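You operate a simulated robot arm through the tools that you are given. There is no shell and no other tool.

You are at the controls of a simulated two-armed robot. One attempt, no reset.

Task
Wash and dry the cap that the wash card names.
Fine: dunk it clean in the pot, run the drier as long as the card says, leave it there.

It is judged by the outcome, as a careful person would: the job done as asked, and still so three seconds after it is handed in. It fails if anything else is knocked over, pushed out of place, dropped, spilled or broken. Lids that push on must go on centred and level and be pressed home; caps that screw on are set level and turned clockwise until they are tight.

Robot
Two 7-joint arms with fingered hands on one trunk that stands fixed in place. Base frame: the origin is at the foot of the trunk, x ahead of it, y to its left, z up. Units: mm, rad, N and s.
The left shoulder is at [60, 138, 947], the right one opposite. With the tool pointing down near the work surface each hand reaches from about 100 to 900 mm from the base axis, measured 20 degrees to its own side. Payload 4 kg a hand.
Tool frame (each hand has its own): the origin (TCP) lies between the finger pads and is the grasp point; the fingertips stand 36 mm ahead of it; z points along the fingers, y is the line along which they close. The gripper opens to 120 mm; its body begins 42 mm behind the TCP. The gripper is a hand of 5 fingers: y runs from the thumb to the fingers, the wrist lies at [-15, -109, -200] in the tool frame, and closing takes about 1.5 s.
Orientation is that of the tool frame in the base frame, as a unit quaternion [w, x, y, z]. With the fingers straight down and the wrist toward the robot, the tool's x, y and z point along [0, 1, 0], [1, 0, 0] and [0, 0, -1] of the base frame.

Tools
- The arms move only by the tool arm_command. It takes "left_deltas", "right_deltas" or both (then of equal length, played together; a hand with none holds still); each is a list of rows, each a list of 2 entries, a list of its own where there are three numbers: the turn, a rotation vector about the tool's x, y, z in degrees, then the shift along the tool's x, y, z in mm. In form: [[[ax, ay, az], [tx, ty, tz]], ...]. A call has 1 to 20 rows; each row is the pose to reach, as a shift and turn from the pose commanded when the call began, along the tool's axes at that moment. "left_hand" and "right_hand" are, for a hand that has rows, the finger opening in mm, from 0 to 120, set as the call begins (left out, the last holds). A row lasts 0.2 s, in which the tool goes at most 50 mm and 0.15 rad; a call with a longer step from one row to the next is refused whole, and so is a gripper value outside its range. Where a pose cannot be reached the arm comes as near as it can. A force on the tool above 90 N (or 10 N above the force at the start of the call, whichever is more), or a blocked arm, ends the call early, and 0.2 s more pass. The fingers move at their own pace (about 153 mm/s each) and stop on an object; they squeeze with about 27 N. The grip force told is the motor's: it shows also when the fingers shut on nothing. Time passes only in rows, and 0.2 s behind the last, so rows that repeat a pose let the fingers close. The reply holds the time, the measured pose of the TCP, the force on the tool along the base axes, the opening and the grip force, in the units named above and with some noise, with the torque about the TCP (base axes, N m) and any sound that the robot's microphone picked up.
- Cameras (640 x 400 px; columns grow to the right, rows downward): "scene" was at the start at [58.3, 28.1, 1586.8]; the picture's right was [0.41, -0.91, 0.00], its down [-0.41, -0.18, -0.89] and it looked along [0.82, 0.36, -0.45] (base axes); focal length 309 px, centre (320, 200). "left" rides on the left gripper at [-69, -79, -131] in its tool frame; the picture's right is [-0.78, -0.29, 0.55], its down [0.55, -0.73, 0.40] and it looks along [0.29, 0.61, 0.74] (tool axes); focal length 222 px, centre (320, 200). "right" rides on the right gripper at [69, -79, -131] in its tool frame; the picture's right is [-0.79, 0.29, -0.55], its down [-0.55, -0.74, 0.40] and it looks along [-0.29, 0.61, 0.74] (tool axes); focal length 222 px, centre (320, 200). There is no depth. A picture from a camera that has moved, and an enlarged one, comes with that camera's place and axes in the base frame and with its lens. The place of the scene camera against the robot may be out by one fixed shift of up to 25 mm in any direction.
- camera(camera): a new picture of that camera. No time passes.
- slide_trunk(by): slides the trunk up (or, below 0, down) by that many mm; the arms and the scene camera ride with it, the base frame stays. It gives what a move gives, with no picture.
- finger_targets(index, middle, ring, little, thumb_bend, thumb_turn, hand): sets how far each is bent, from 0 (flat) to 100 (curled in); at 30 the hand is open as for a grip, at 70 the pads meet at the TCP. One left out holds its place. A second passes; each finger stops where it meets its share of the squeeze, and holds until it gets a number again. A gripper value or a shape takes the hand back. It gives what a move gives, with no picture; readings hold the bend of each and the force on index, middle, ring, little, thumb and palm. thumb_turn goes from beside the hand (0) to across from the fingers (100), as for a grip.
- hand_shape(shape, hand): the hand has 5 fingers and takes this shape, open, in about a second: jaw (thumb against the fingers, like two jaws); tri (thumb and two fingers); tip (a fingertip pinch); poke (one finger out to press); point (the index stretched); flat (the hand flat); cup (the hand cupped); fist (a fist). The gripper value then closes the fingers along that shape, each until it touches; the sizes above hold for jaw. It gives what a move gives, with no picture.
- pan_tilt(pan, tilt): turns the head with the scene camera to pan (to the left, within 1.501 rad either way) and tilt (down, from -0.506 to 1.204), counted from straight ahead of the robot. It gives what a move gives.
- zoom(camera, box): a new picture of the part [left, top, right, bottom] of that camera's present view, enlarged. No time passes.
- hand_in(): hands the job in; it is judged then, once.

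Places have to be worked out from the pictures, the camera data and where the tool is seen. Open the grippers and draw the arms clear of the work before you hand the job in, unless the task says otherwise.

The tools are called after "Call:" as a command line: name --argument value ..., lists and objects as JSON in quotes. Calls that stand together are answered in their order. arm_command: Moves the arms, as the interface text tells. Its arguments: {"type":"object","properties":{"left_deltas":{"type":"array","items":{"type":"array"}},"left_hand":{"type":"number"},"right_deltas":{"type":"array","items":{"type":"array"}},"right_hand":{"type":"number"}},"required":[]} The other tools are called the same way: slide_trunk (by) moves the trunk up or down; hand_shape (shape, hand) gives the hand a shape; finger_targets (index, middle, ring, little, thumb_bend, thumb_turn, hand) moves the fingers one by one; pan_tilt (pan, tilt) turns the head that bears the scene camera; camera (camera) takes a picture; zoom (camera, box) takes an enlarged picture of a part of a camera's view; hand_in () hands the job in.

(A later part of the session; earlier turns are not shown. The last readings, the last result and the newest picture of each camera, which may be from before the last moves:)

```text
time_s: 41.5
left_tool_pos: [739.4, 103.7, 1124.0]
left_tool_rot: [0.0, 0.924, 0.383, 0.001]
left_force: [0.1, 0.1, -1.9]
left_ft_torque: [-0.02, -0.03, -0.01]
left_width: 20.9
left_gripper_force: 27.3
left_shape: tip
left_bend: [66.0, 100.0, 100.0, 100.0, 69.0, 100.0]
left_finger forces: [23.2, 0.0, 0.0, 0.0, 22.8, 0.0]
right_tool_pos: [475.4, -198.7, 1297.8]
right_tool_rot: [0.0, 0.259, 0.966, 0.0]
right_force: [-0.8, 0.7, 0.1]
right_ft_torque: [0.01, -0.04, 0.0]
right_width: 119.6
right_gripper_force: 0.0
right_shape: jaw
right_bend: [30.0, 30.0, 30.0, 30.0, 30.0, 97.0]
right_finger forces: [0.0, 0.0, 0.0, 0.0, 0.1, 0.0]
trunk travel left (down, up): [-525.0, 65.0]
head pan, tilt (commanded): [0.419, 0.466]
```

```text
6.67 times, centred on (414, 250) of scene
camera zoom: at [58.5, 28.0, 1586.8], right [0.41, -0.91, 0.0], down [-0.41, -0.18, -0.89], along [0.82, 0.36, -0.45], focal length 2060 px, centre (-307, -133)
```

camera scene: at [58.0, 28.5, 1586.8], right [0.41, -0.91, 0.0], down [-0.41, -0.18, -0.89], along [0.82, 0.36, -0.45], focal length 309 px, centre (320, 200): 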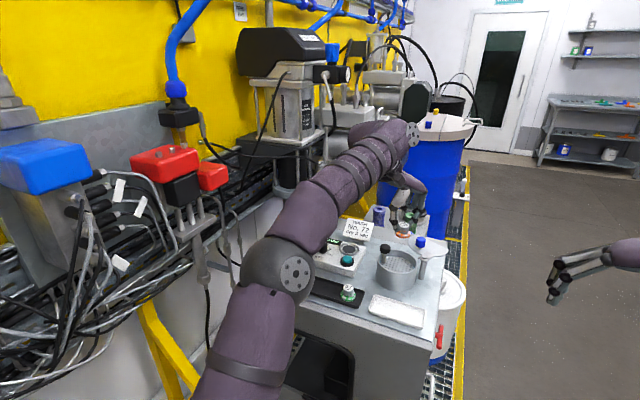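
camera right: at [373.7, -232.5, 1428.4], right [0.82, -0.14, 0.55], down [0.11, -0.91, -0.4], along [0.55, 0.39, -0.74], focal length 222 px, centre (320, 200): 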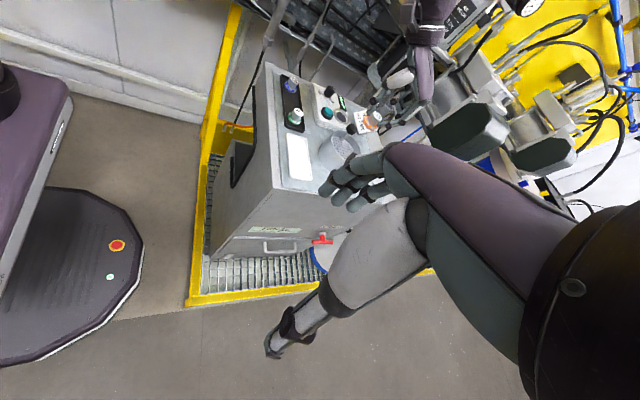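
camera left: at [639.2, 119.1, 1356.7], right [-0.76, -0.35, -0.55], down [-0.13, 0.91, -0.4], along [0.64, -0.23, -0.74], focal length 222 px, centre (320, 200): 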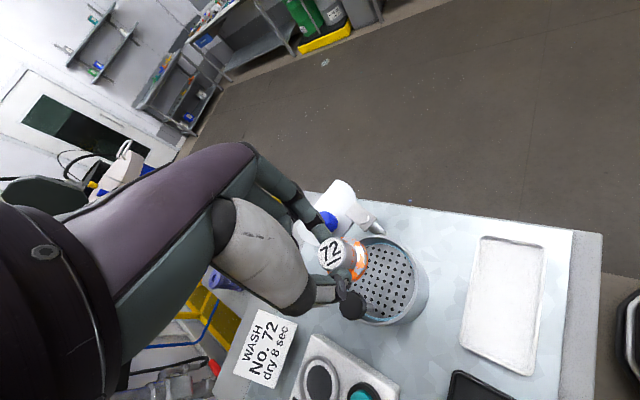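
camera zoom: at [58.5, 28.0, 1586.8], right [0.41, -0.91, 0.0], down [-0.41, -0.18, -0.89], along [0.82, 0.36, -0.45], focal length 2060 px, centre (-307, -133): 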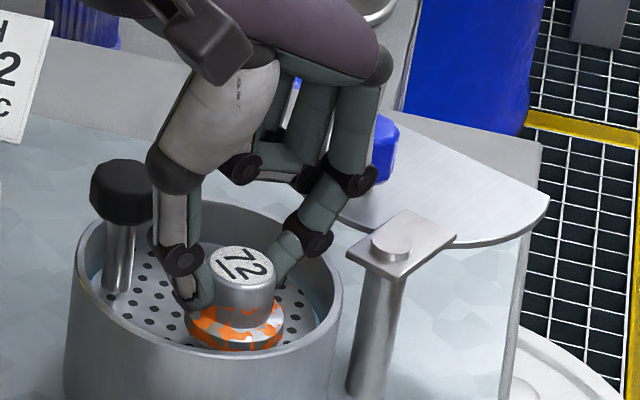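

Nearly on the plate, no clear contact yet. I continue in 2 mm steps.

Call:
arm_command --left_deltas '[[[0, 0, 0], [0, 0, 2]], [[0, 0, 0], [0, 0, 4]], [[0, 0, 0], [0, 0, 4]]]'

Call:
zoom --camera "scene" --box '[376, 230, 440, 270]'

```text
time_s: 42.3
left_tool_pos: [739.4, 103.3, 1119.2]
left_tool_rot: [0.0, 0.924, 0.383, 0.0]
left_force: [-0.1, 0.6, -1.5]
left_ft_torque: [0.01, 0.0, 0.0]
left_width: 21.1
left_gripper_force: 27.4
left_shape: tip
left_bend: [66.0, 100.0, 100.0, 100.0, 69.0, 100.0]
left_finger forces: [23.1, 0.0, 0.0, 0.1, 22.9, 0.1]
right_tool_pos: [473.9, -198.0, 1297.9]
right_tool_rot: [0.0, 0.259, 0.966, 0.0]
right_force: [-0.7, -0.1, 0.6]
right_ft_torque: [-0.03, 0.01, 0.02]
right_width: 119.7
right_gripper_force: 0.0
right_shape: jaw
right_bend: [30.0, 30.0, 30.0, 30.0, 30.0, 97.0]
right_finger forces: [0.0, 0.1, 0.0, 0.0, 0.0, 0.0]
trunk travel left (down, up): [-525.0, 65.0]
head pan, tilt (commanded): [0.419, 0.466]
```

```text
10.00 times, centred on (408, 250) of scene
camera zoom: at [58.5, 28.0, 1586.8], right [0.41, -0.91, 0.0], down [-0.41, -0.18, -0.89], along [0.82, 0.36, -0.45], focal length 3091 px, centre (-560, -300)
```

zoom: 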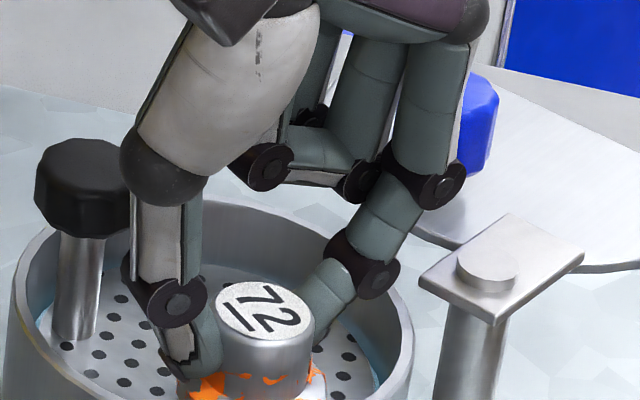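

Still no contact force; I keep lowering in 2 mm steps.

Call:
arm_command --left_deltas '[[[0, 0, 0], [0, 0, 2]], [[0, 0, 0], [0, 0, 3]], [[0, 0, 0], [0, 0, 3]]]'

Call:
zoom --camera "scene" --box '[376, 235, 440, 275]'

Call:
zoom --camera "left" --box '[290, 200, 418, 280]'

```text
time_s: 43.1
left_tool_pos: [740.5, 103.5, 1116.6]
left_tool_rot: [-0.001, 0.924, 0.384, 0.0]
left_force: [-0.1, -0.4, -1.5]
left_ft_torque: [0.0, 0.0, -0.02]
left_width: 21.0
left_gripper_force: 26.5
left_shape: tip
left_bend: [66.0, 100.0, 100.0, 100.0, 69.0, 100.0]
left_finger forces: [23.2, 0.0, 0.0, 0.0, 22.9, 0.0]
right_tool_pos: [475.4, -198.0, 1296.0]
right_tool_rot: [0.0, 0.259, 0.966, 0.0]
right_force: [0.0, -0.1, -0.4]
right_ft_torque: [-0.01, -0.03, 0.04]
right_width: 119.8
right_gripper_force: 0.0
right_shape: jaw
right_bend: [30.0, 30.0, 30.0, 30.0, 30.0, 97.0]
right_finger forces: [0.0, 0.0, 0.0, 0.0, 0.0, 0.1]
trunk travel left (down, up): [-525.0, 65.0]
head pan, tilt (commanded): [0.419, 0.466]
```

```text
10.00 times, centred on (408, 255) of scene
camera zoom: at [58.5, 28.1, 1586.8], right [0.41, -0.91, 0.0], down [-0.41, -0.18, -0.89], along [0.82, 0.36, -0.45], focal length 3091 px, centre (-560, -350)
```

zoom: 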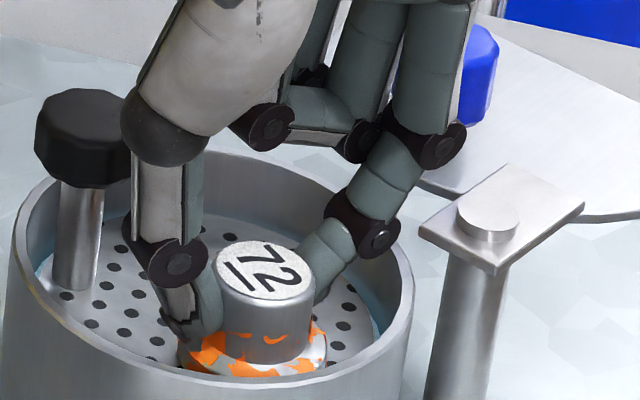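

```text
5.00 times, centred on (354, 240) of left
camera zoom: at [635.9, 108.9, 1246.6], right [-0.76, -0.35, -0.55], down [-0.13, 0.91, -0.4], along [0.64, -0.23, -0.74], focal length 1111 px, centre (150, 0)
```

zoom: 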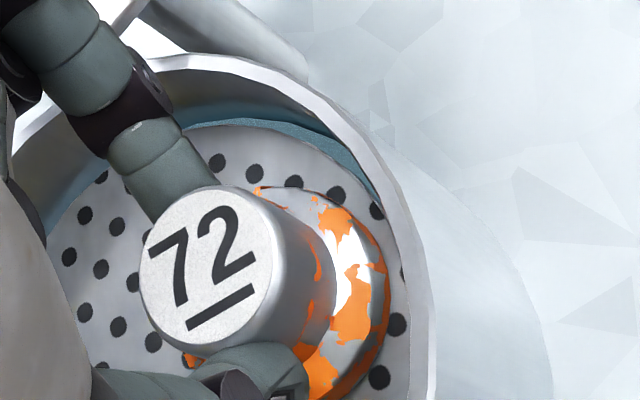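

Still hovering by a hair, I judge. Another few mm.

Call:
arm_command --left_deltas '[[[0, 0, 0], [0, 0, 2]], [[0, 0, 0], [0, 0, 3]], [[0, 0, 0], [0, 0, 3]]]'

Call:
zoom --camera "left" --box '[290, 200, 418, 280]'

```text
time_s: 43.9
left_tool_pos: [739.7, 104.0, 1113.6]
left_tool_rot: [0.0, 0.924, 0.383, -0.001]
left_force: [0.3, -0.2, 0.5]
left_ft_torque: [0.0, 0.0, 0.02]
left_width: 20.9
left_gripper_force: 26.8
left_shape: tip
left_bend: [66.0, 100.0, 100.0, 100.0, 69.0, 100.0]
left_finger forces: [24.0, 0.0, 0.0, 0.0, 23.0, 0.0]
right_tool_pos: [473.7, -199.6, 1298.3]
right_tool_rot: [0.0, 0.26, 0.966, 0.0]
right_force: [-0.6, -0.5, 0.1]
right_ft_torque: [0.04, -0.03, 0.0]
right_width: 119.8
right_gripper_force: 0.1
right_shape: jaw
right_bend: [30.0, 30.0, 30.0, 30.0, 30.0, 97.0]
right_finger forces: [0.1, 0.0, 0.1, 0.1, 0.0, 0.1]
trunk travel left (down, up): [-525.0, 65.0]
head pan, tilt (commanded): [0.419, 0.466]
```

```text
5.00 times, centred on (354, 240) of left
camera zoom: at [635.4, 109.6, 1243.8], right [-0.76, -0.35, -0.55], down [-0.13, 0.91, -0.4], along [0.64, -0.23, -0.74], focal length 1111 px, centre (150, 0)
```

zoom: 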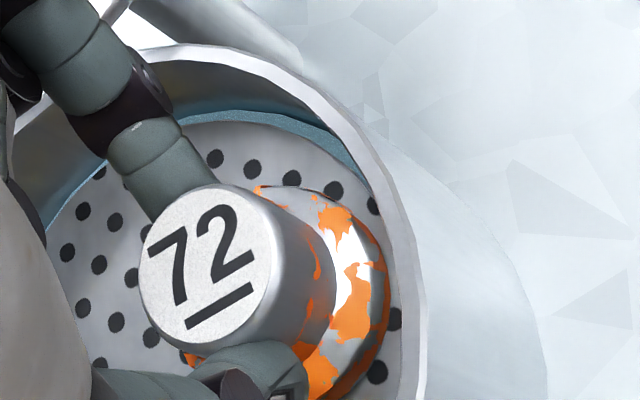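

The vertical force rose by 2 N: probably just touching. I lower 2 mm more to confirm.

Call:
arm_command --left_deltas '[[[0, 0, 0], [0, 0, 1]], [[0, 0, 0], [0, 0, 2]], [[0, 0, 0], [0, 0, 2]]]'

Call:
zoom --camera "scene" --box '[376, 235, 440, 275]'

```text
time_s: 44.7
left_tool_pos: [739.4, 103.6, 1110.0]
left_tool_rot: [-0.001, 0.924, 0.382, -0.001]
left_force: [-0.6, -0.1, 1.8]
left_ft_torque: [0.01, 0.04, -0.01]
left_width: 21.0
left_gripper_force: 27.2
left_shape: tip
left_bend: [66.0, 100.0, 100.0, 100.0, 69.0, 100.0]
left_finger forces: [23.9, 0.0, 0.0, 0.1, 23.0, 0.0]
right_tool_pos: [474.2, -198.6, 1297.6]
right_tool_rot: [0.0, 0.259, 0.966, 0.0]
right_force: [0.2, -0.4, 0.2]
right_ft_torque: [0.01, 0.0, -0.03]
right_width: 119.8
right_gripper_force: 0.0
right_shape: jaw
right_bend: [30.0, 30.0, 30.0, 30.0, 30.0, 97.0]
right_finger forces: [0.1, 0.0, 0.0, 0.0, 0.1, 0.1]
trunk travel left (down, up): [-525.0, 65.0]
head pan, tilt (commanded): [0.419, 0.466]
```

```text
10.00 times, centred on (408, 255) of scene
camera zoom: at [58.3, 27.9, 1586.8], right [0.41, -0.91, 0.0], down [-0.41, -0.18, -0.89], along [0.82, 0.36, -0.45], focal length 3091 px, centre (-560, -350)
```

zoom: 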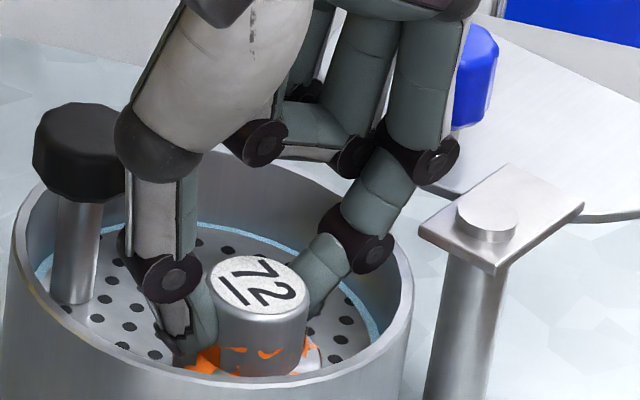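

The plate gives under the cap (knob went down ~4.5 mm with only ~3 N): it is a soft-sprung dip plate, and blue liquid shows round it. I check from the right how far my curled fingers are above the rim before deciding how to dunk.

Call:
zoom --camera "right" --box '[310, 100, 406, 160]'

Call:
zoom --camera "left" --box '[250, 170, 410, 270]'

```text
6.67 times, centred on (358, 130) of right
camera zoom: at [374.0, -233.0, 1428.2], right [0.83, -0.14, 0.55], down [0.11, -0.91, -0.4], along [0.55, 0.39, -0.74], focal length 1481 px, centre (67, 667)
```

zoom: 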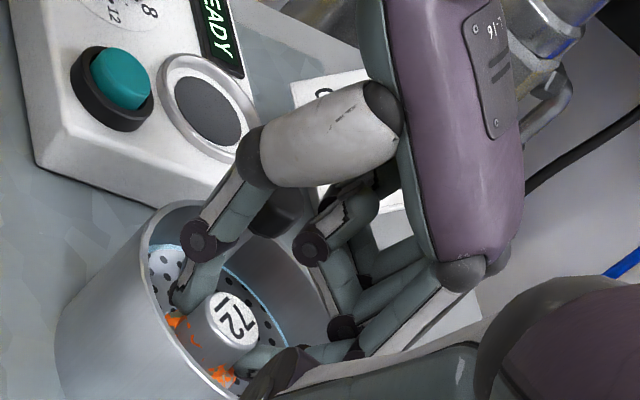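

```text
4.00 times, centred on (330, 220) of left
camera zoom: at [635.8, 109.8, 1241.4], right [-0.76, -0.35, -0.55], down [-0.13, 0.91, -0.4], along [0.64, -0.23, -0.74], focal length 888 px, centre (280, 120)
```

zoom: 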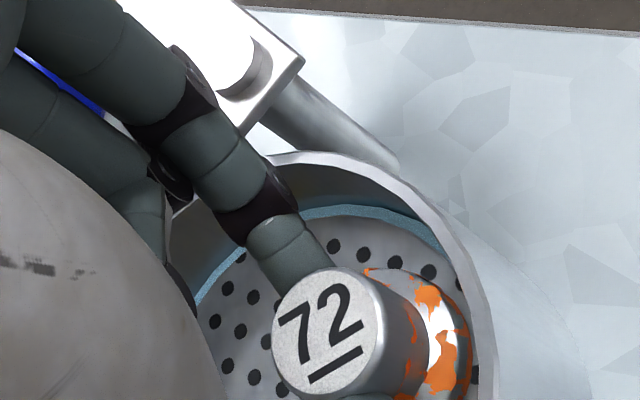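

Triangulating, my lowest curled joint is ≥5 mm above the TCP, so I have at least 20 mm before the rim. Since the plate is so soft, I keep the cap in hand and press it down slowly with the plate, in small monitored steps.

Call:
arm_command --left_deltas '[[[0, 0, 0], [0, 0, 2]], [[0, 0, 0], [0, 0, 4]], [[0, 0, 0], [0, 0, 6]], [[0, 0, 0], [0, 0, 7]], [[0, 0, 0], [0, 0, 7]]]'

Call:
zoom --camera "scene" --box '[376, 235, 440, 275]'

Call:
zoom --camera "left" --box '[290, 200, 418, 280]'

Call:
zoom --camera "right" --box '[310, 100, 406, 160]'

```text
time_s: 45.9
left_tool_pos: [740.2, 102.7, 1104.9]
left_tool_rot: [0.0, 0.924, 0.383, 0.0]
left_force: [-1.1, 1.0, 2.7]
left_ft_torque: [0.04, 0.07, 0.05]
left_width: 21.0
left_gripper_force: 26.8
left_shape: tip
left_bend: [66.0, 100.0, 100.0, 100.0, 69.0, 100.0]
left_finger forces: [23.3, 0.1, 0.0, 0.0, 24.1, 0.0]
right_tool_pos: [474.1, -197.3, 1297.9]
right_tool_rot: [0.0, 0.258, 0.966, 0.0]
right_force: [-0.3, 0.0, 0.3]
right_ft_torque: [0.01, 0.0, -0.01]
right_width: 119.7
right_gripper_force: 0.1
right_shape: jaw
right_bend: [30.0, 30.0, 30.0, 30.0, 30.0, 97.0]
right_finger forces: [0.0, 0.1, 0.1, 0.1, 0.0, 0.0]
trunk travel left (down, up): [-525.0, 65.0]
head pan, tilt (commanded): [0.419, 0.466]
```

```text
10.00 times, centred on (408, 255) of scene
camera zoom: at [58.1, 28.1, 1586.8], right [0.41, -0.91, 0.0], down [-0.41, -0.18, -0.89], along [0.82, 0.36, -0.45], focal length 3091 px, centre (-560, -350)
```

zoom: 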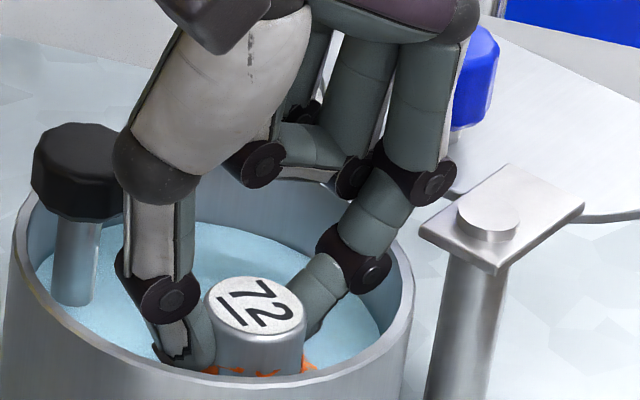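

```text
5.00 times, centred on (354, 240) of left
camera zoom: at [635.7, 109.7, 1234.8], right [-0.76, -0.35, -0.55], down [-0.13, 0.91, -0.4], along [0.64, -0.23, -0.74], focal length 1111 px, centre (150, 0)
```

zoom: 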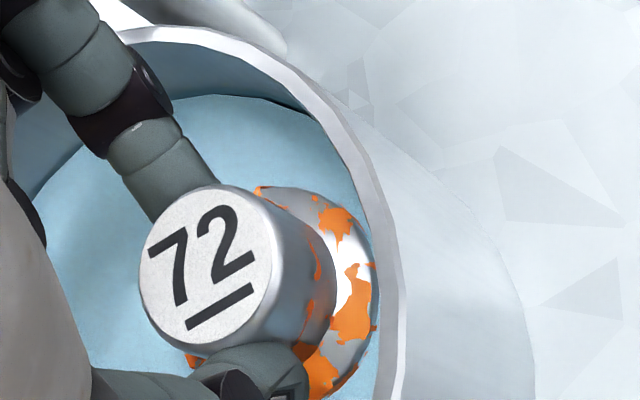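

```text
6.67 times, centred on (358, 130) of right
camera zoom: at [373.8, -232.8, 1428.3], right [0.83, -0.14, 0.55], down [0.11, -0.91, -0.4], along [0.55, 0.39, -0.74], focal length 1481 px, centre (67, 667)
```

zoom: 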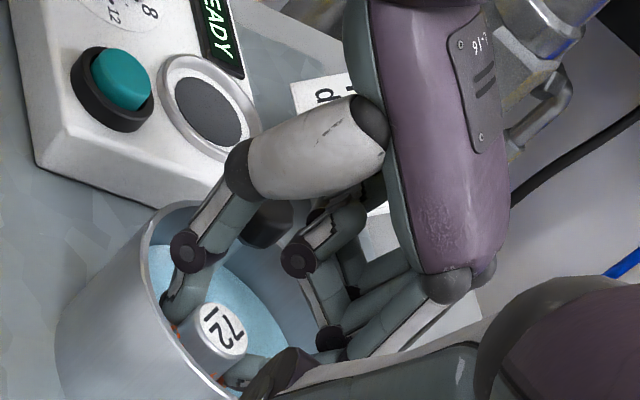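

The liquid surface now covers the plate and wets the cap's rim; force is only 3 N. I press 8 mm deeper.

Call:
arm_command --left_deltas '[[[0, 0, 0], [0, 0, 2]], [[0, 0, 0], [0, 0, 4]], [[0, 0, 0], [0, 0, 6]], [[0, 0, 0], [0, 0, 8]], [[0, 0, 0], [0, 0, 8]]]'

Call:
zoom --camera "scene" --box '[376, 235, 440, 275]'

Call:
zoom --camera "left" --box '[290, 200, 418, 280]'

Call:
zoom --camera "right" --box '[310, 100, 406, 160]'

```text
time_s: 47.1
left_tool_pos: [740.8, 102.3, 1097.4]
left_tool_rot: [0.0, 0.924, 0.383, 0.0]
left_force: [1.1, 0.2, 3.1]
left_ft_torque: [0.01, -0.02, -0.02]
left_width: 21.0
left_gripper_force: 27.5
left_shape: tip
left_bend: [66.0, 100.0, 100.0, 100.0, 69.0, 100.0]
left_finger forces: [24.5, 0.1, 0.1, 0.0, 23.9, 0.0]
right_tool_pos: [474.8, -198.1, 1298.2]
right_tool_rot: [0.001, 0.258, 0.966, -0.001]
right_force: [0.5, -0.1, -0.2]
right_ft_torque: [-0.02, -0.01, 0.01]
right_width: 119.7
right_gripper_force: 0.0
right_shape: jaw
right_bend: [30.0, 30.0, 30.0, 30.0, 30.0, 97.0]
right_finger forces: [0.0, 0.0, 0.1, 0.0, 0.1, 0.1]
trunk travel left (down, up): [-525.0, 65.0]
head pan, tilt (commanded): [0.419, 0.466]
```

```text
10.00 times, centred on (408, 255) of scene
camera zoom: at [58.3, 28.1, 1586.8], right [0.41, -0.91, 0.0], down [-0.41, -0.18, -0.89], along [0.82, 0.36, -0.45], focal length 3091 px, centre (-560, -350)
```

zoom: 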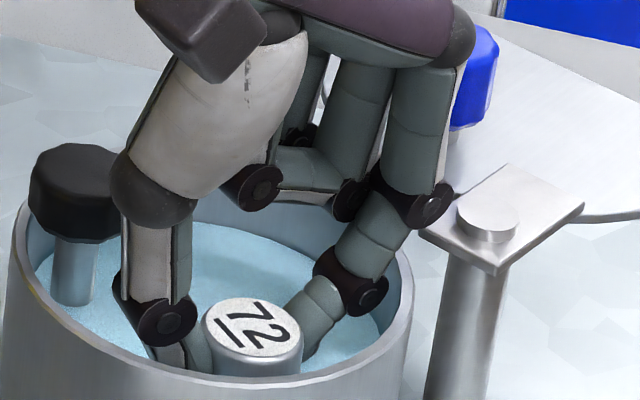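

```text
5.00 times, centred on (354, 240) of left
camera zoom: at [635.3, 109.4, 1227.8], right [-0.76, -0.35, -0.55], down [-0.13, 0.91, -0.4], along [0.64, -0.23, -0.74], focal length 1111 px, centre (150, 0)
```

zoom: 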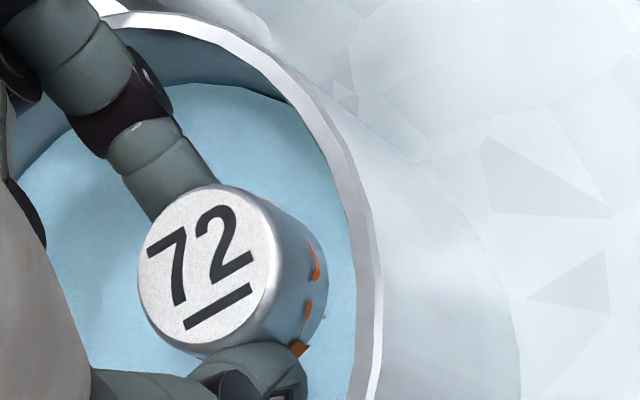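

```text
6.67 times, centred on (358, 130) of right
camera zoom: at [374.0, -232.9, 1428.2], right [0.83, -0.14, 0.55], down [0.11, -0.91, -0.4], along [0.55, 0.39, -0.74], focal length 1481 px, centre (67, 667)
```

zoom: 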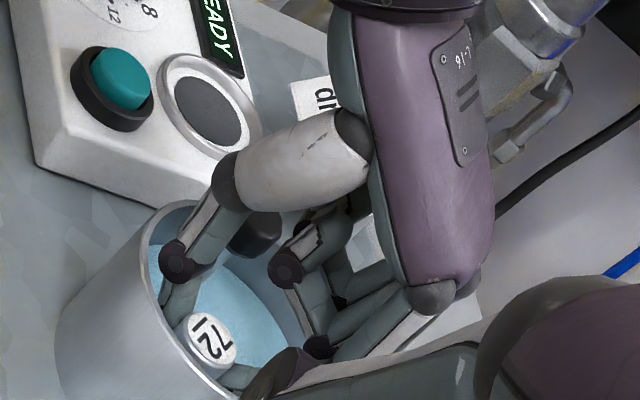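

The rim is fully under the liquid, but index joint and lid pivot look close, so I go no deeper. I lift the cap out to see what one dunk did.

Call:
arm_command --left_deltas '[[[0, 0, 0], [0, 0, 0]], [[0, 0, 0], [0, 0, 0]], [[0, 0, 0], [0, 0, -4]], [[0, 0, 0], [0, 0, -8]], [[0, 0, 0], [0, 0, -12]], [[0, 0, 0], [0, 0, -16]], [[0, 0, 0], [0, 0, -20]], [[0, 0, 0], [0, 0, -25]], [[0, 0, 0], [0, 0, -25]]]'

Call:
zoom --camera "left" --box '[290, 200, 418, 280]'

Call:
zoom --camera "scene" --box '[376, 225, 440, 265]'

```text
time_s: 49.1
left_tool_pos: [740.4, 103.5, 1121.1]
left_tool_rot: [0.0, 0.924, 0.383, 0.0]
left_force: [0.3, 0.0, -1.2]
left_ft_torque: [0.0, -0.02, 0.0]
left_width: 21.1
left_gripper_force: 26.9
left_shape: tip
left_bend: [66.0, 100.0, 100.0, 100.0, 69.0, 100.0]
left_finger forces: [23.7, 0.0, 0.1, 0.1, 23.4, 0.0]
right_tool_pos: [473.9, -198.3, 1297.9]
right_tool_rot: [0.0, 0.258, 0.966, 0.0]
right_force: [0.2, 0.9, -0.2]
right_ft_torque: [0.0, 0.0, 0.02]
right_width: 119.8
right_gripper_force: 0.1
right_shape: jaw
right_bend: [30.0, 30.0, 30.0, 30.0, 30.0, 97.0]
right_finger forces: [0.0, 0.1, 0.0, 0.0, 0.0, 0.0]
trunk travel left (down, up): [-525.0, 65.0]
head pan, tilt (commanded): [0.419, 0.466]
```

```text
5.00 times, centred on (354, 240) of left
camera zoom: at [635.6, 109.4, 1251.2], right [-0.76, -0.35, -0.55], down [-0.13, 0.91, -0.4], along [0.64, -0.23, -0.74], focal length 1111 px, centre (150, 0)
```

zoom: 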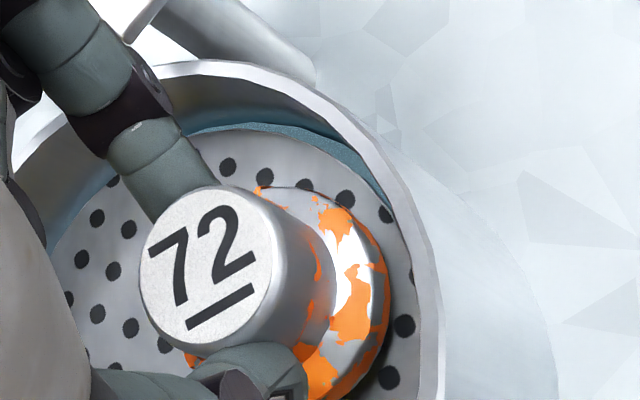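

```text
10.00 times, centred on (408, 245) of scene
camera zoom: at [58.6, 28.0, 1586.8], right [0.41, -0.91, 0.0], down [-0.41, -0.18, -0.89], along [0.82, 0.36, -0.45], focal length 3091 px, centre (-560, -250)
```

zoom: 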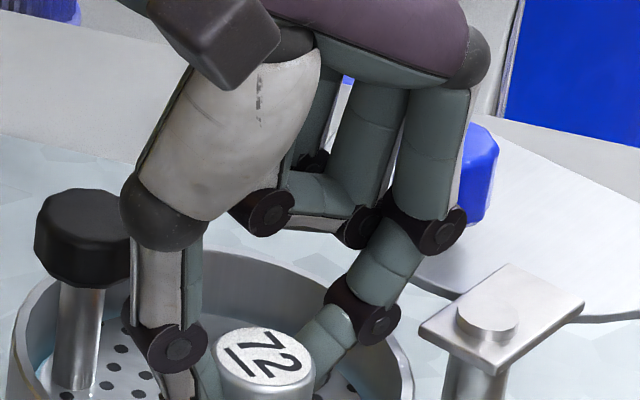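

One partial dunk changed nothing visible, so I use the plunger as meant: set the cap down on the plate, release, and press the black knob through its full stroke. First I set the cap down (contact at TCP ≈1114) and release gently.

Call:
arm_command --left_deltas '[[[0, 0, 0], [0, 0, 3]], [[0, 0, 0], [0, 0, 6]], [[0, 0, 0], [0, 0, 7.5]], [[0, 0, 0], [0, 0, 7.5]]]'

Call:
arm_command --left_deltas '[[[0, 0, 0], [0, 0, 0]], [[0, 0, 0], [0, 0, 0]], [[0, 0, 0], [0, 0, 0]], [[0, 0, 0], [0, 0, 0]]]' --left_hand 38

Call:
zoom --camera "left" --box '[290, 200, 418, 280]'

Call:
zoom --camera "scene" --box '[376, 235, 440, 275]'

```text
time_s: 50.1
left_tool_pos: [739.4, 105.1, 1114.4]
left_tool_rot: [0.001, 0.924, 0.382, 0.0]
left_force: [1.2, 0.9, 1.5]
left_ft_torque: [0.02, 0.01, -0.01]
left_width: 21.1
left_gripper_force: 26.7
left_shape: tip
left_bend: [66.0, 100.0, 100.0, 100.0, 69.0, 100.0]
left_finger forces: [24.1, 0.1, 0.1, 0.0, 23.7, 0.0]
right_tool_pos: [473.2, -198.9, 1297.8]
right_tool_rot: [0.0, 0.259, 0.966, 0.0]
right_force: [0.6, -0.3, -0.3]
right_ft_torque: [-0.01, 0.06, -0.01]
right_width: 119.7
right_gripper_force: 0.0
right_shape: jaw
right_bend: [30.0, 30.0, 30.0, 30.0, 30.0, 97.0]
right_finger forces: [0.0, 0.1, 0.1, 0.0, 0.0, 0.0]
trunk travel left (down, up): [-525.0, 65.0]
head pan, tilt (commanded): [0.419, 0.466]
```

```text
time_s: 51.1
left_tool_pos: [739.6, 105.0, 1112.9]
left_tool_rot: [0.0, 0.924, 0.383, 0.0]
left_force: [0.0, 0.3, 0.0]
left_ft_torque: [0.0, 0.01, 0.02]
left_width: 37.9
left_gripper_force: 0.0
left_shape: tip
left_bend: [51.0, 98.0, 99.0, 99.0, 67.0, 100.0]
left_finger forces: [0.0, 0.1, 0.0, 0.0, 0.0, 0.0]
right_tool_pos: [475.1, -199.0, 1297.0]
right_tool_rot: [0.001, 0.259, 0.966, 0.0]
right_force: [0.4, -0.6, -0.2]
right_ft_torque: [0.01, -0.01, 0.0]
right_width: 119.9
right_gripper_force: 0.1
right_shape: jaw
right_bend: [30.0, 30.0, 30.0, 30.0, 30.0, 97.0]
right_finger forces: [0.0, 0.0, 0.0, 0.0, 0.0, 0.0]
trunk travel left (down, up): [-525.0, 65.0]
head pan, tilt (commanded): [0.419, 0.466]
```

```text
5.00 times, centred on (354, 240) of left
camera zoom: at [635.6, 109.5, 1243.4], right [-0.76, -0.35, -0.55], down [-0.13, 0.91, -0.4], along [0.64, -0.23, -0.74], focal length 1111 px, centre (150, 0)
```

zoom: 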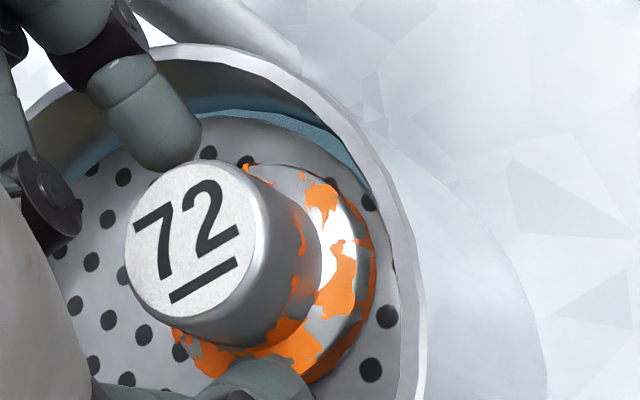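

```text
10.00 times, centred on (408, 255) of scene
camera zoom: at [58.4, 28.0, 1586.8], right [0.41, -0.91, 0.0], down [-0.41, -0.18, -0.89], along [0.82, 0.36, -0.45], focal length 3091 px, centre (-560, -350)
```

zoom: 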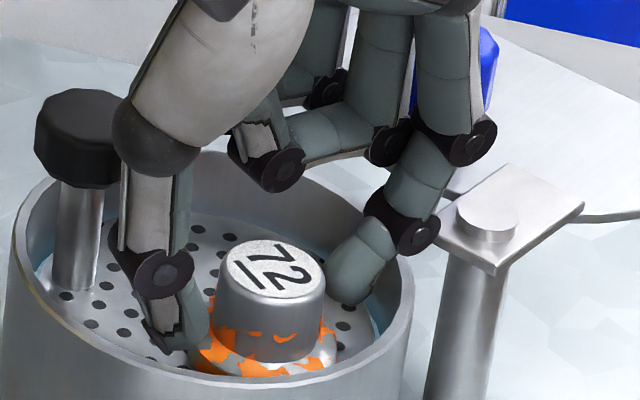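

Released; the cap stands on the plate. I lift the hand straight up, clear of cap and knob.

Call:
arm_command --left_deltas '[[[0, 0, 0], [0, 0, -5]], [[0, 0, 0], [0, 0, -15]], [[0, 0, 0], [0, 0, -30]], [[0, 0, 0], [0, 0, -50]], [[0, 0, 0], [0, 0, -75]], [[0, 0, 0], [0, 0, -100]], [[0, 0, 0], [0, 0, -110]], [[0, 0, 0], [0, 0, -110]]]'

Call:
zoom --camera "scene" --box '[360, 220, 456, 280]'

Call:
camera --camera "left"

Call:
zoom --camera "right" --box '[290, 90, 418, 170]'

```text
time_s: 52.9
left_tool_pos: [738.6, 103.3, 1224.5]
left_tool_rot: [0.0, 0.924, 0.383, 0.0]
left_force: [-0.2, -0.3, -0.5]
left_ft_torque: [0.03, -0.02, 0.01]
left_width: 37.9
left_gripper_force: 0.0
left_shape: tip
left_bend: [51.0, 98.0, 99.0, 99.0, 67.0, 100.0]
left_finger forces: [0.0, 0.1, 0.0, 0.0, 0.0, 0.0]
right_tool_pos: [474.6, -198.4, 1297.6]
right_tool_rot: [0.0, 0.259, 0.966, 0.0]
right_force: [-0.6, -0.5, -0.6]
right_ft_torque: [0.01, -0.01, -0.01]
right_width: 119.6
right_gripper_force: 0.1
right_shape: jaw
right_bend: [30.0, 30.0, 30.0, 30.0, 30.0, 97.0]
right_finger forces: [0.0, 0.0, 0.0, 0.0, 0.0, 0.0]
trunk travel left (down, up): [-525.0, 65.0]
head pan, tilt (commanded): [0.419, 0.466]
```

```text
6.67 times, centred on (408, 250) of scene
camera zoom: at [58.4, 28.0, 1586.8], right [0.41, -0.91, 0.0], down [-0.41, -0.18, -0.89], along [0.82, 0.36, -0.45], focal length 2060 px, centre (-267, -133)
```

zoom: 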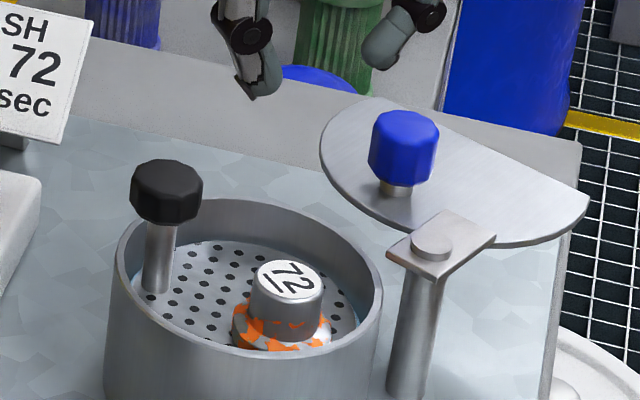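

```text
taken
camera left: at [634.6, 108.4, 1354.5], right [-0.76, -0.35, -0.55], down [-0.13, 0.91, -0.4], along [0.64, -0.23, -0.74], focal length 222 px, centre (320, 200)
```

left: 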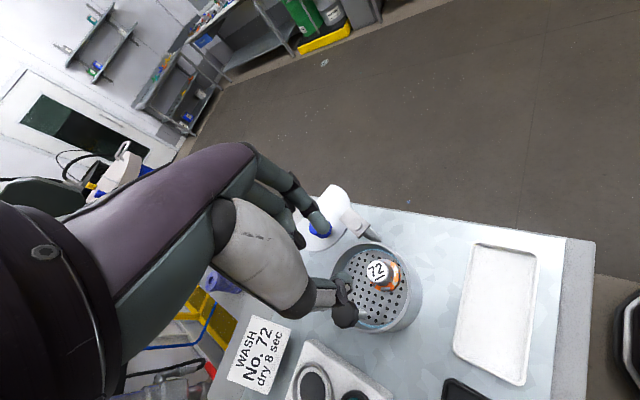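

```text
5.00 times, centred on (354, 130) of right
camera zoom: at [374.1, -232.9, 1428.2], right [0.83, -0.14, 0.55], down [0.11, -0.91, -0.4], along [0.55, 0.39, -0.74], focal length 1111 px, centre (150, 550)
```

zoom: 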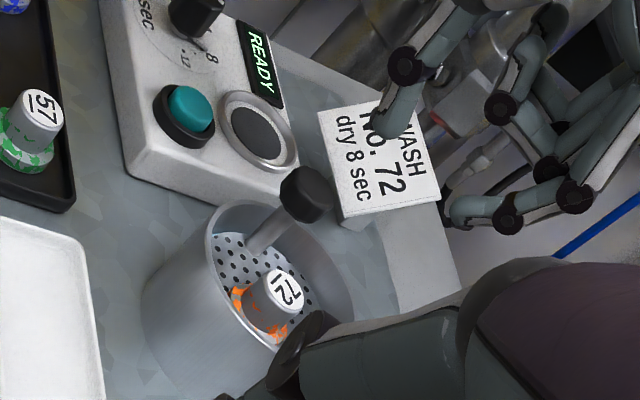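

The cap stands level on the plate. Now I close the fingertips and move over the black knob (≈(750, 156), top ≈1121).

Call:
arm_command --left_deltas '[[[0, 0, 0], [0, 0, 0]], [[0, 0, 0], [14, -8, 0]], [[0, 0, 0], [27, -15, 0]], [[0, 0, 0], [40.7, -23.2, 10]], [[0, 0, 0], [40.7, -23.2, 25]], [[0, 0, 0], [40.7, -23.2, 34]], [[0, 0, 0], [40.7, -23.2, 34]]]' --left_hand 0

Call:
zoom --camera "left" --box '[270, 190, 430, 290]'

Call:
zoom --camera "scene" --box '[360, 210, 456, 270]'

Call:
zoom --camera "right" --box '[290, 90, 418, 170]'

```text
time_s: 54.5
left_tool_pos: [752.0, 147.2, 1191.2]
left_tool_rot: [-0.001, 0.924, 0.383, 0.0]
left_force: [-0.1, 0.2, 0.2]
left_ft_torque: [-0.02, -0.02, -0.01]
left_width: 0.0
left_gripper_force: 27.2
left_shape: tip
left_bend: [70.0, 100.0, 100.0, 100.0, 68.0, 100.0]
left_finger forces: [0.1, 0.0, 0.1, 0.0, 0.1, 0.0]
right_tool_pos: [473.9, -198.0, 1297.1]
right_tool_rot: [0.0, 0.258, 0.966, 0.0]
right_force: [-0.3, 0.0, -0.2]
right_ft_torque: [-0.02, 0.01, -0.02]
right_width: 120.0
right_gripper_force: 0.0
right_shape: jaw
right_bend: [30.0, 30.0, 30.0, 30.0, 30.0, 97.0]
right_finger forces: [0.0, 0.0, 0.0, 0.0, 0.0, 0.0]
trunk travel left (down, up): [-525.0, 65.0]
head pan, tilt (commanded): [0.419, 0.466]
```

```text
4.00 times, centred on (350, 240) of left
camera zoom: at [647.9, 153.0, 1321.3], right [-0.76, -0.35, -0.55], down [-0.13, 0.91, -0.4], along [0.64, -0.23, -0.74], focal length 888 px, centre (200, 40)
```

zoom: 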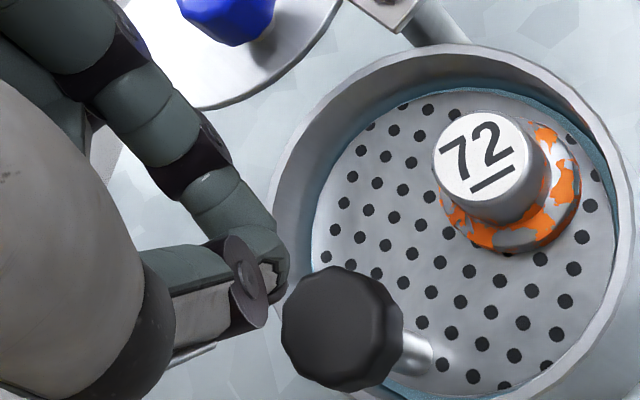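

```text
6.67 times, centred on (408, 240) of scene
camera zoom: at [58.4, 27.9, 1586.8], right [0.41, -0.91, 0.0], down [-0.41, -0.18, -0.89], along [0.82, 0.36, -0.45], focal length 2060 px, centre (-267, -67)
```

zoom: 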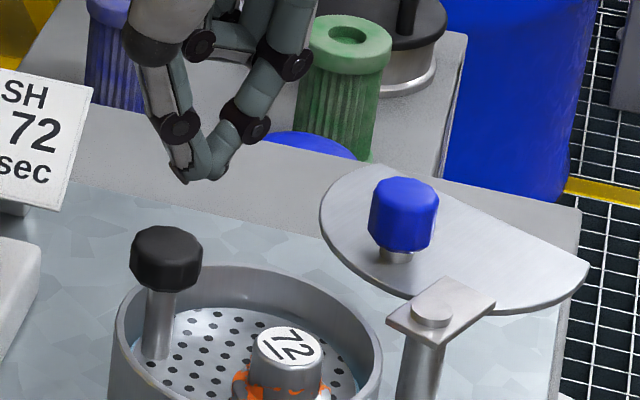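

```text
5.00 times, centred on (354, 130) of right
camera zoom: at [374.1, -233.0, 1428.2], right [0.83, -0.14, 0.55], down [0.11, -0.91, -0.4], along [0.55, 0.39, -0.74], focal length 1111 px, centre (150, 550)
```

zoom: 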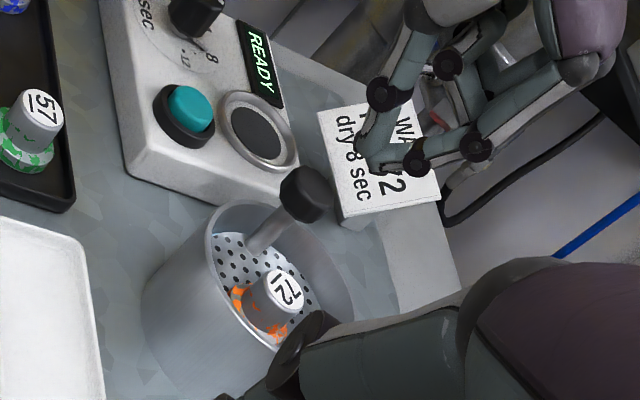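

The knob top is at about tool (3, −10, 69); the closed tips are at about (4, −6, 37). I shift 4 mm and go down 27 mm, then feel for contact.

Call:
arm_command --left_deltas '[[[0, 0, 0], [-1, -4, 6]], [[0, 0, 0], [-1, -4, 14]], [[0, 0, 0], [-1, -4, 22]], [[0, 0, 0], [-1, -4, 28]], [[0, 0, 0], [-1, -4, 28]]]'

Call:
zoom --camera "scene" --box '[360, 210, 456, 270]'

Call:
zoom --camera "left" --box '[270, 190, 430, 290]'

```text
time_s: 55.7
left_tool_pos: [747.7, 151.5, 1162.5]
left_tool_rot: [0.0, 0.924, 0.383, 0.001]
left_force: [-0.3, 0.4, 0.3]
left_ft_torque: [0.01, -0.01, 0.01]
left_width: 0.0
left_gripper_force: 27.2
left_shape: tip
left_bend: [70.0, 100.0, 100.0, 100.0, 68.0, 100.0]
left_finger forces: [0.0, 0.1, 0.0, 0.0, 0.0, 0.0]
right_tool_pos: [473.5, -199.8, 1297.6]
right_tool_rot: [0.0, 0.258, 0.966, 0.0]
right_force: [-0.1, -0.3, 0.5]
right_ft_torque: [0.0, 0.01, 0.01]
right_width: 119.7
right_gripper_force: 0.1
right_shape: jaw
right_bend: [30.0, 30.0, 30.0, 30.0, 30.0, 97.0]
right_finger forces: [0.0, 0.0, 0.0, 0.0, 0.0, 0.1]
trunk travel left (down, up): [-525.0, 65.0]
head pan, tilt (commanded): [0.419, 0.466]
```

```text
6.67 times, centred on (408, 240) of scene
camera zoom: at [58.4, 28.1, 1586.8], right [0.41, -0.91, 0.0], down [-0.41, -0.18, -0.89], along [0.82, 0.36, -0.45], focal length 2060 px, centre (-267, -67)
```

zoom: 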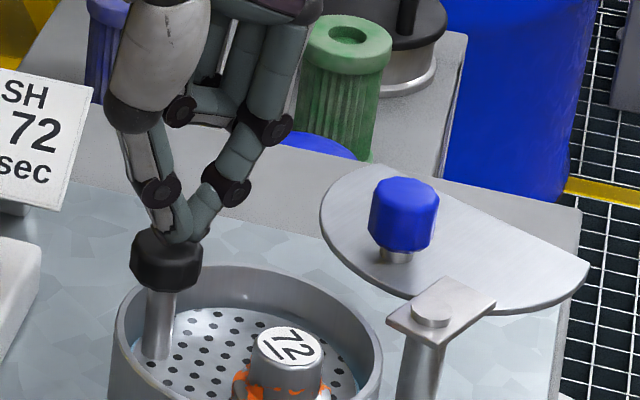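

```text
4.00 times, centred on (350, 240) of left
camera zoom: at [643.9, 156.7, 1293.3], right [-0.76, -0.35, -0.55], down [-0.13, 0.91, -0.4], along [0.64, -0.23, -0.74], focal length 888 px, centre (200, 40)
```

zoom: 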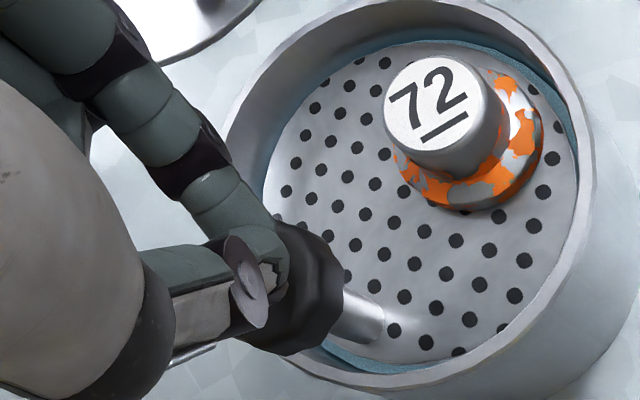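

Tips are just above the knob. I press down slowly about 16 mm and read the force.

Call:
arm_command --left_deltas '[[[0, 0, 0], [2, -2, 2]], [[0, 0, 0], [2, -2, 5]], [[0, 0, 0], [2, -2, 8]], [[0, 0, 0], [2, -2, 11]], [[0, 0, 0], [2, -2, 14]], [[0, 0, 0], [2, -2, 17]], [[0, 0, 0], [2, -2, 20]], [[0, 0, 0], [2, -2, 20]]]'

Call:
zoom --camera "scene" --box '[360, 210, 456, 270]'

Call:
zoom --camera "left" --box '[270, 180, 430, 280]'

```text
time_s: 57.5
left_tool_pos: [748.9, 154.2, 1143.1]
left_tool_rot: [-0.001, 0.924, 0.382, 0.0]
left_force: [-1.2, -0.2, 2.8]
left_ft_torque: [-0.02, 0.05, -0.02]
left_width: 0.0
left_gripper_force: 26.7
left_shape: tip
left_bend: [70.0, 100.0, 100.0, 100.0, 68.0, 100.0]
left_finger forces: [0.1, 0.0, 0.1, 0.0, 0.0, 0.0]
right_tool_pos: [474.0, -198.5, 1296.9]
right_tool_rot: [-0.001, 0.259, 0.966, -0.001]
right_force: [0.5, 0.1, 0.2]
right_ft_torque: [-0.04, -0.03, 0.01]
right_width: 119.7
right_gripper_force: 0.1
right_shape: jaw
right_bend: [30.0, 30.0, 30.0, 30.0, 30.0, 97.0]
right_finger forces: [0.0, 0.0, 0.1, 0.0, 0.0, 0.0]
trunk travel left (down, up): [-525.0, 65.0]
head pan, tilt (commanded): [0.419, 0.466]
```

```text
6.67 times, centred on (408, 240) of scene
camera zoom: at [58.0, 27.9, 1586.8], right [0.41, -0.91, 0.0], down [-0.41, -0.18, -0.89], along [0.82, 0.36, -0.45], focal length 2060 px, centre (-267, -67)
```

zoom: 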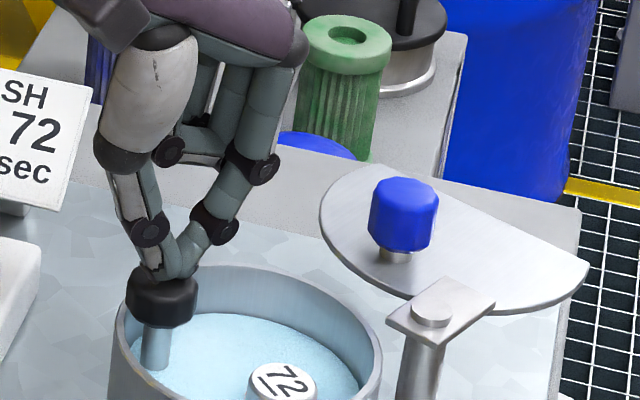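

```text
4.00 times, centred on (350, 230) of left
camera zoom: at [645.2, 159.5, 1273.5], right [-0.76, -0.35, -0.55], down [-0.13, 0.91, -0.4], along [0.64, -0.23, -0.74], focal length 888 px, centre (200, 80)
```

zoom: 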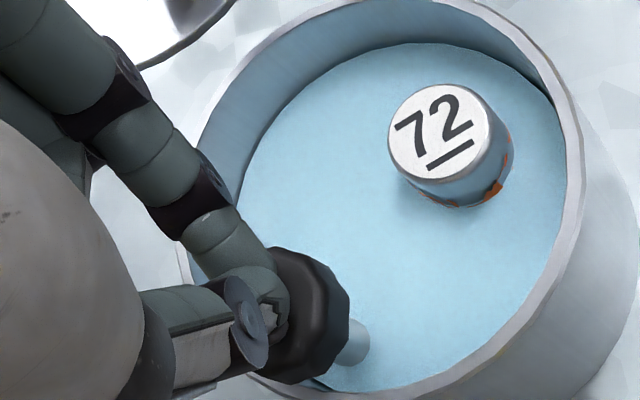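

Works well at ~3 N: the rim of the cap is under the surface. I press deeper to submerge the whole cap, in small steps watching the force.

Call:
arm_command --left_deltas '[[[0, 0, 0], [0, 0, 2]], [[0, 0, 0], [0, 0, 4]], [[0, 0, 0], [0, 0, 6]], [[0, 0, 0], [0, 0, 6]]]'

Call:
zoom --camera "scene" --box '[360, 220, 456, 280]'

Call:
zoom --camera "left" --box '[270, 180, 430, 280]'

```text
time_s: 58.5
left_tool_pos: [748.0, 154.2, 1136.4]
left_tool_rot: [0.0, 0.924, 0.382, 0.0]
left_force: [1.6, 0.7, 3.6]
left_ft_torque: [0.02, -0.07, 0.02]
left_width: 0.0
left_gripper_force: 26.7
left_shape: tip
left_bend: [70.0, 100.0, 100.0, 100.0, 68.0, 100.0]
left_finger forces: [0.0, 0.0, 0.0, 0.1, 0.1, 0.1]
right_tool_pos: [474.7, -199.0, 1298.3]
right_tool_rot: [0.001, 0.26, 0.966, 0.0]
right_force: [-0.3, 0.1, 0.5]
right_ft_torque: [0.0, -0.01, -0.02]
right_width: 119.8
right_gripper_force: 0.1
right_shape: jaw
right_bend: [30.0, 30.0, 30.0, 30.0, 30.0, 97.0]
right_finger forces: [0.0, 0.0, 0.0, 0.0, 0.0, 0.1]
trunk travel left (down, up): [-525.0, 65.0]
head pan, tilt (commanded): [0.419, 0.466]
```

```text
6.67 times, centred on (408, 250) of scene
camera zoom: at [58.2, 28.1, 1586.8], right [0.41, -0.91, 0.0], down [-0.41, -0.18, -0.89], along [0.82, 0.36, -0.45], focal length 2060 px, centre (-267, -133)
```

zoom: 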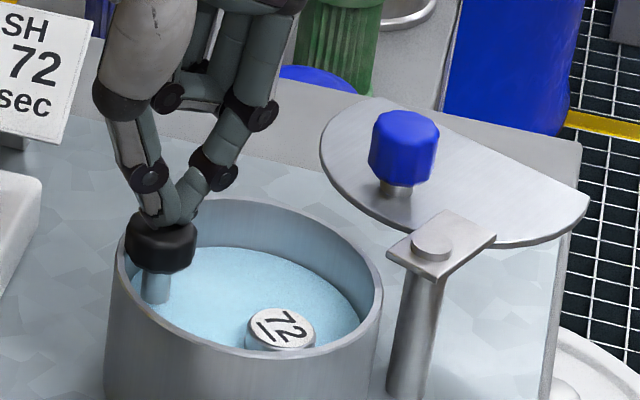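

```text
4.00 times, centred on (350, 230) of left
camera zoom: at [644.9, 159.4, 1267.4], right [-0.76, -0.35, -0.55], down [-0.13, 0.91, -0.4], along [0.64, -0.23, -0.74], focal length 888 px, centre (200, 80)
```

zoom: 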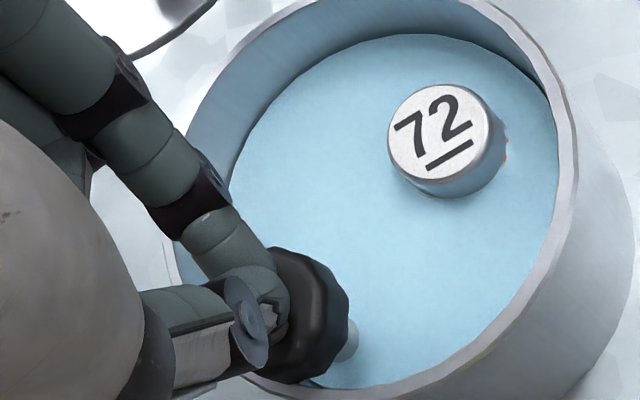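

Only the top 5 mm or so remains dry; force still 3.6 N. I press 6 mm further.

Call:
arm_command --left_deltas '[[[0, 0, 0], [0, 0, 2]], [[0, 0, 0], [0, 0, 4]], [[0, 0, 0], [0, 0, 6]], [[0, 0, 0], [0, 0, 6]]]'

Call:
zoom --camera "scene" --box '[360, 220, 456, 280]'

Call:
zoom --camera "left" --box '[270, 180, 430, 280]'

```text
time_s: 59.5
left_tool_pos: [748.6, 152.9, 1129.7]
left_tool_rot: [0.0, 0.924, 0.383, 0.0]
left_force: [0.8, 0.8, 3.9]
left_ft_torque: [0.0, -0.06, 0.03]
left_width: 0.0
left_gripper_force: 27.1
left_shape: tip
left_bend: [70.0, 100.0, 100.0, 100.0, 68.0, 100.0]
left_finger forces: [0.0, 0.0, 0.0, 0.0, 0.1, 0.1]
right_tool_pos: [474.0, -198.4, 1298.2]
right_tool_rot: [0.0, 0.259, 0.966, 0.001]
right_force: [0.5, 0.1, 0.1]
right_ft_torque: [-0.02, 0.02, 0.0]
right_width: 119.8
right_gripper_force: 0.1
right_shape: jaw
right_bend: [30.0, 30.0, 30.0, 30.0, 30.0, 97.0]
right_finger forces: [0.1, 0.0, 0.1, 0.0, 0.0, 0.0]
trunk travel left (down, up): [-525.0, 65.0]
head pan, tilt (commanded): [0.419, 0.466]
```

```text
6.67 times, centred on (408, 250) of scene
camera zoom: at [58.2, 28.0, 1586.8], right [0.41, -0.91, 0.0], down [-0.41, -0.18, -0.89], along [0.82, 0.36, -0.45], focal length 2060 px, centre (-267, -133)
```

zoom: 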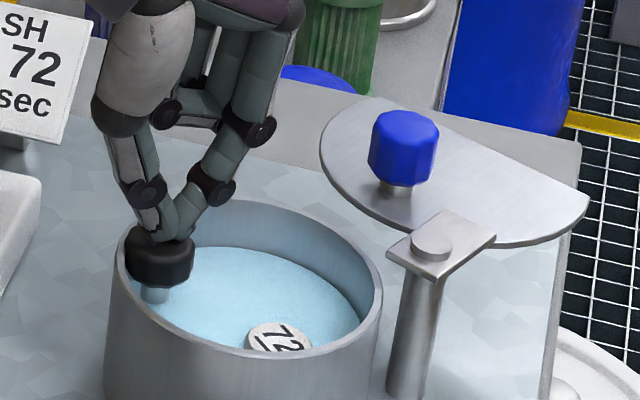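

```text
4.00 times, centred on (350, 230) of left
camera zoom: at [644.5, 159.3, 1260.3], right [-0.76, -0.35, -0.55], down [-0.13, 0.91, -0.4], along [0.64, -0.23, -0.74], focal length 888 px, centre (200, 80)
```

zoom: 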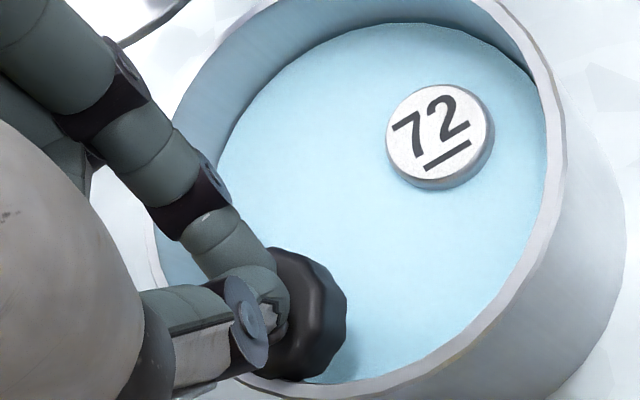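

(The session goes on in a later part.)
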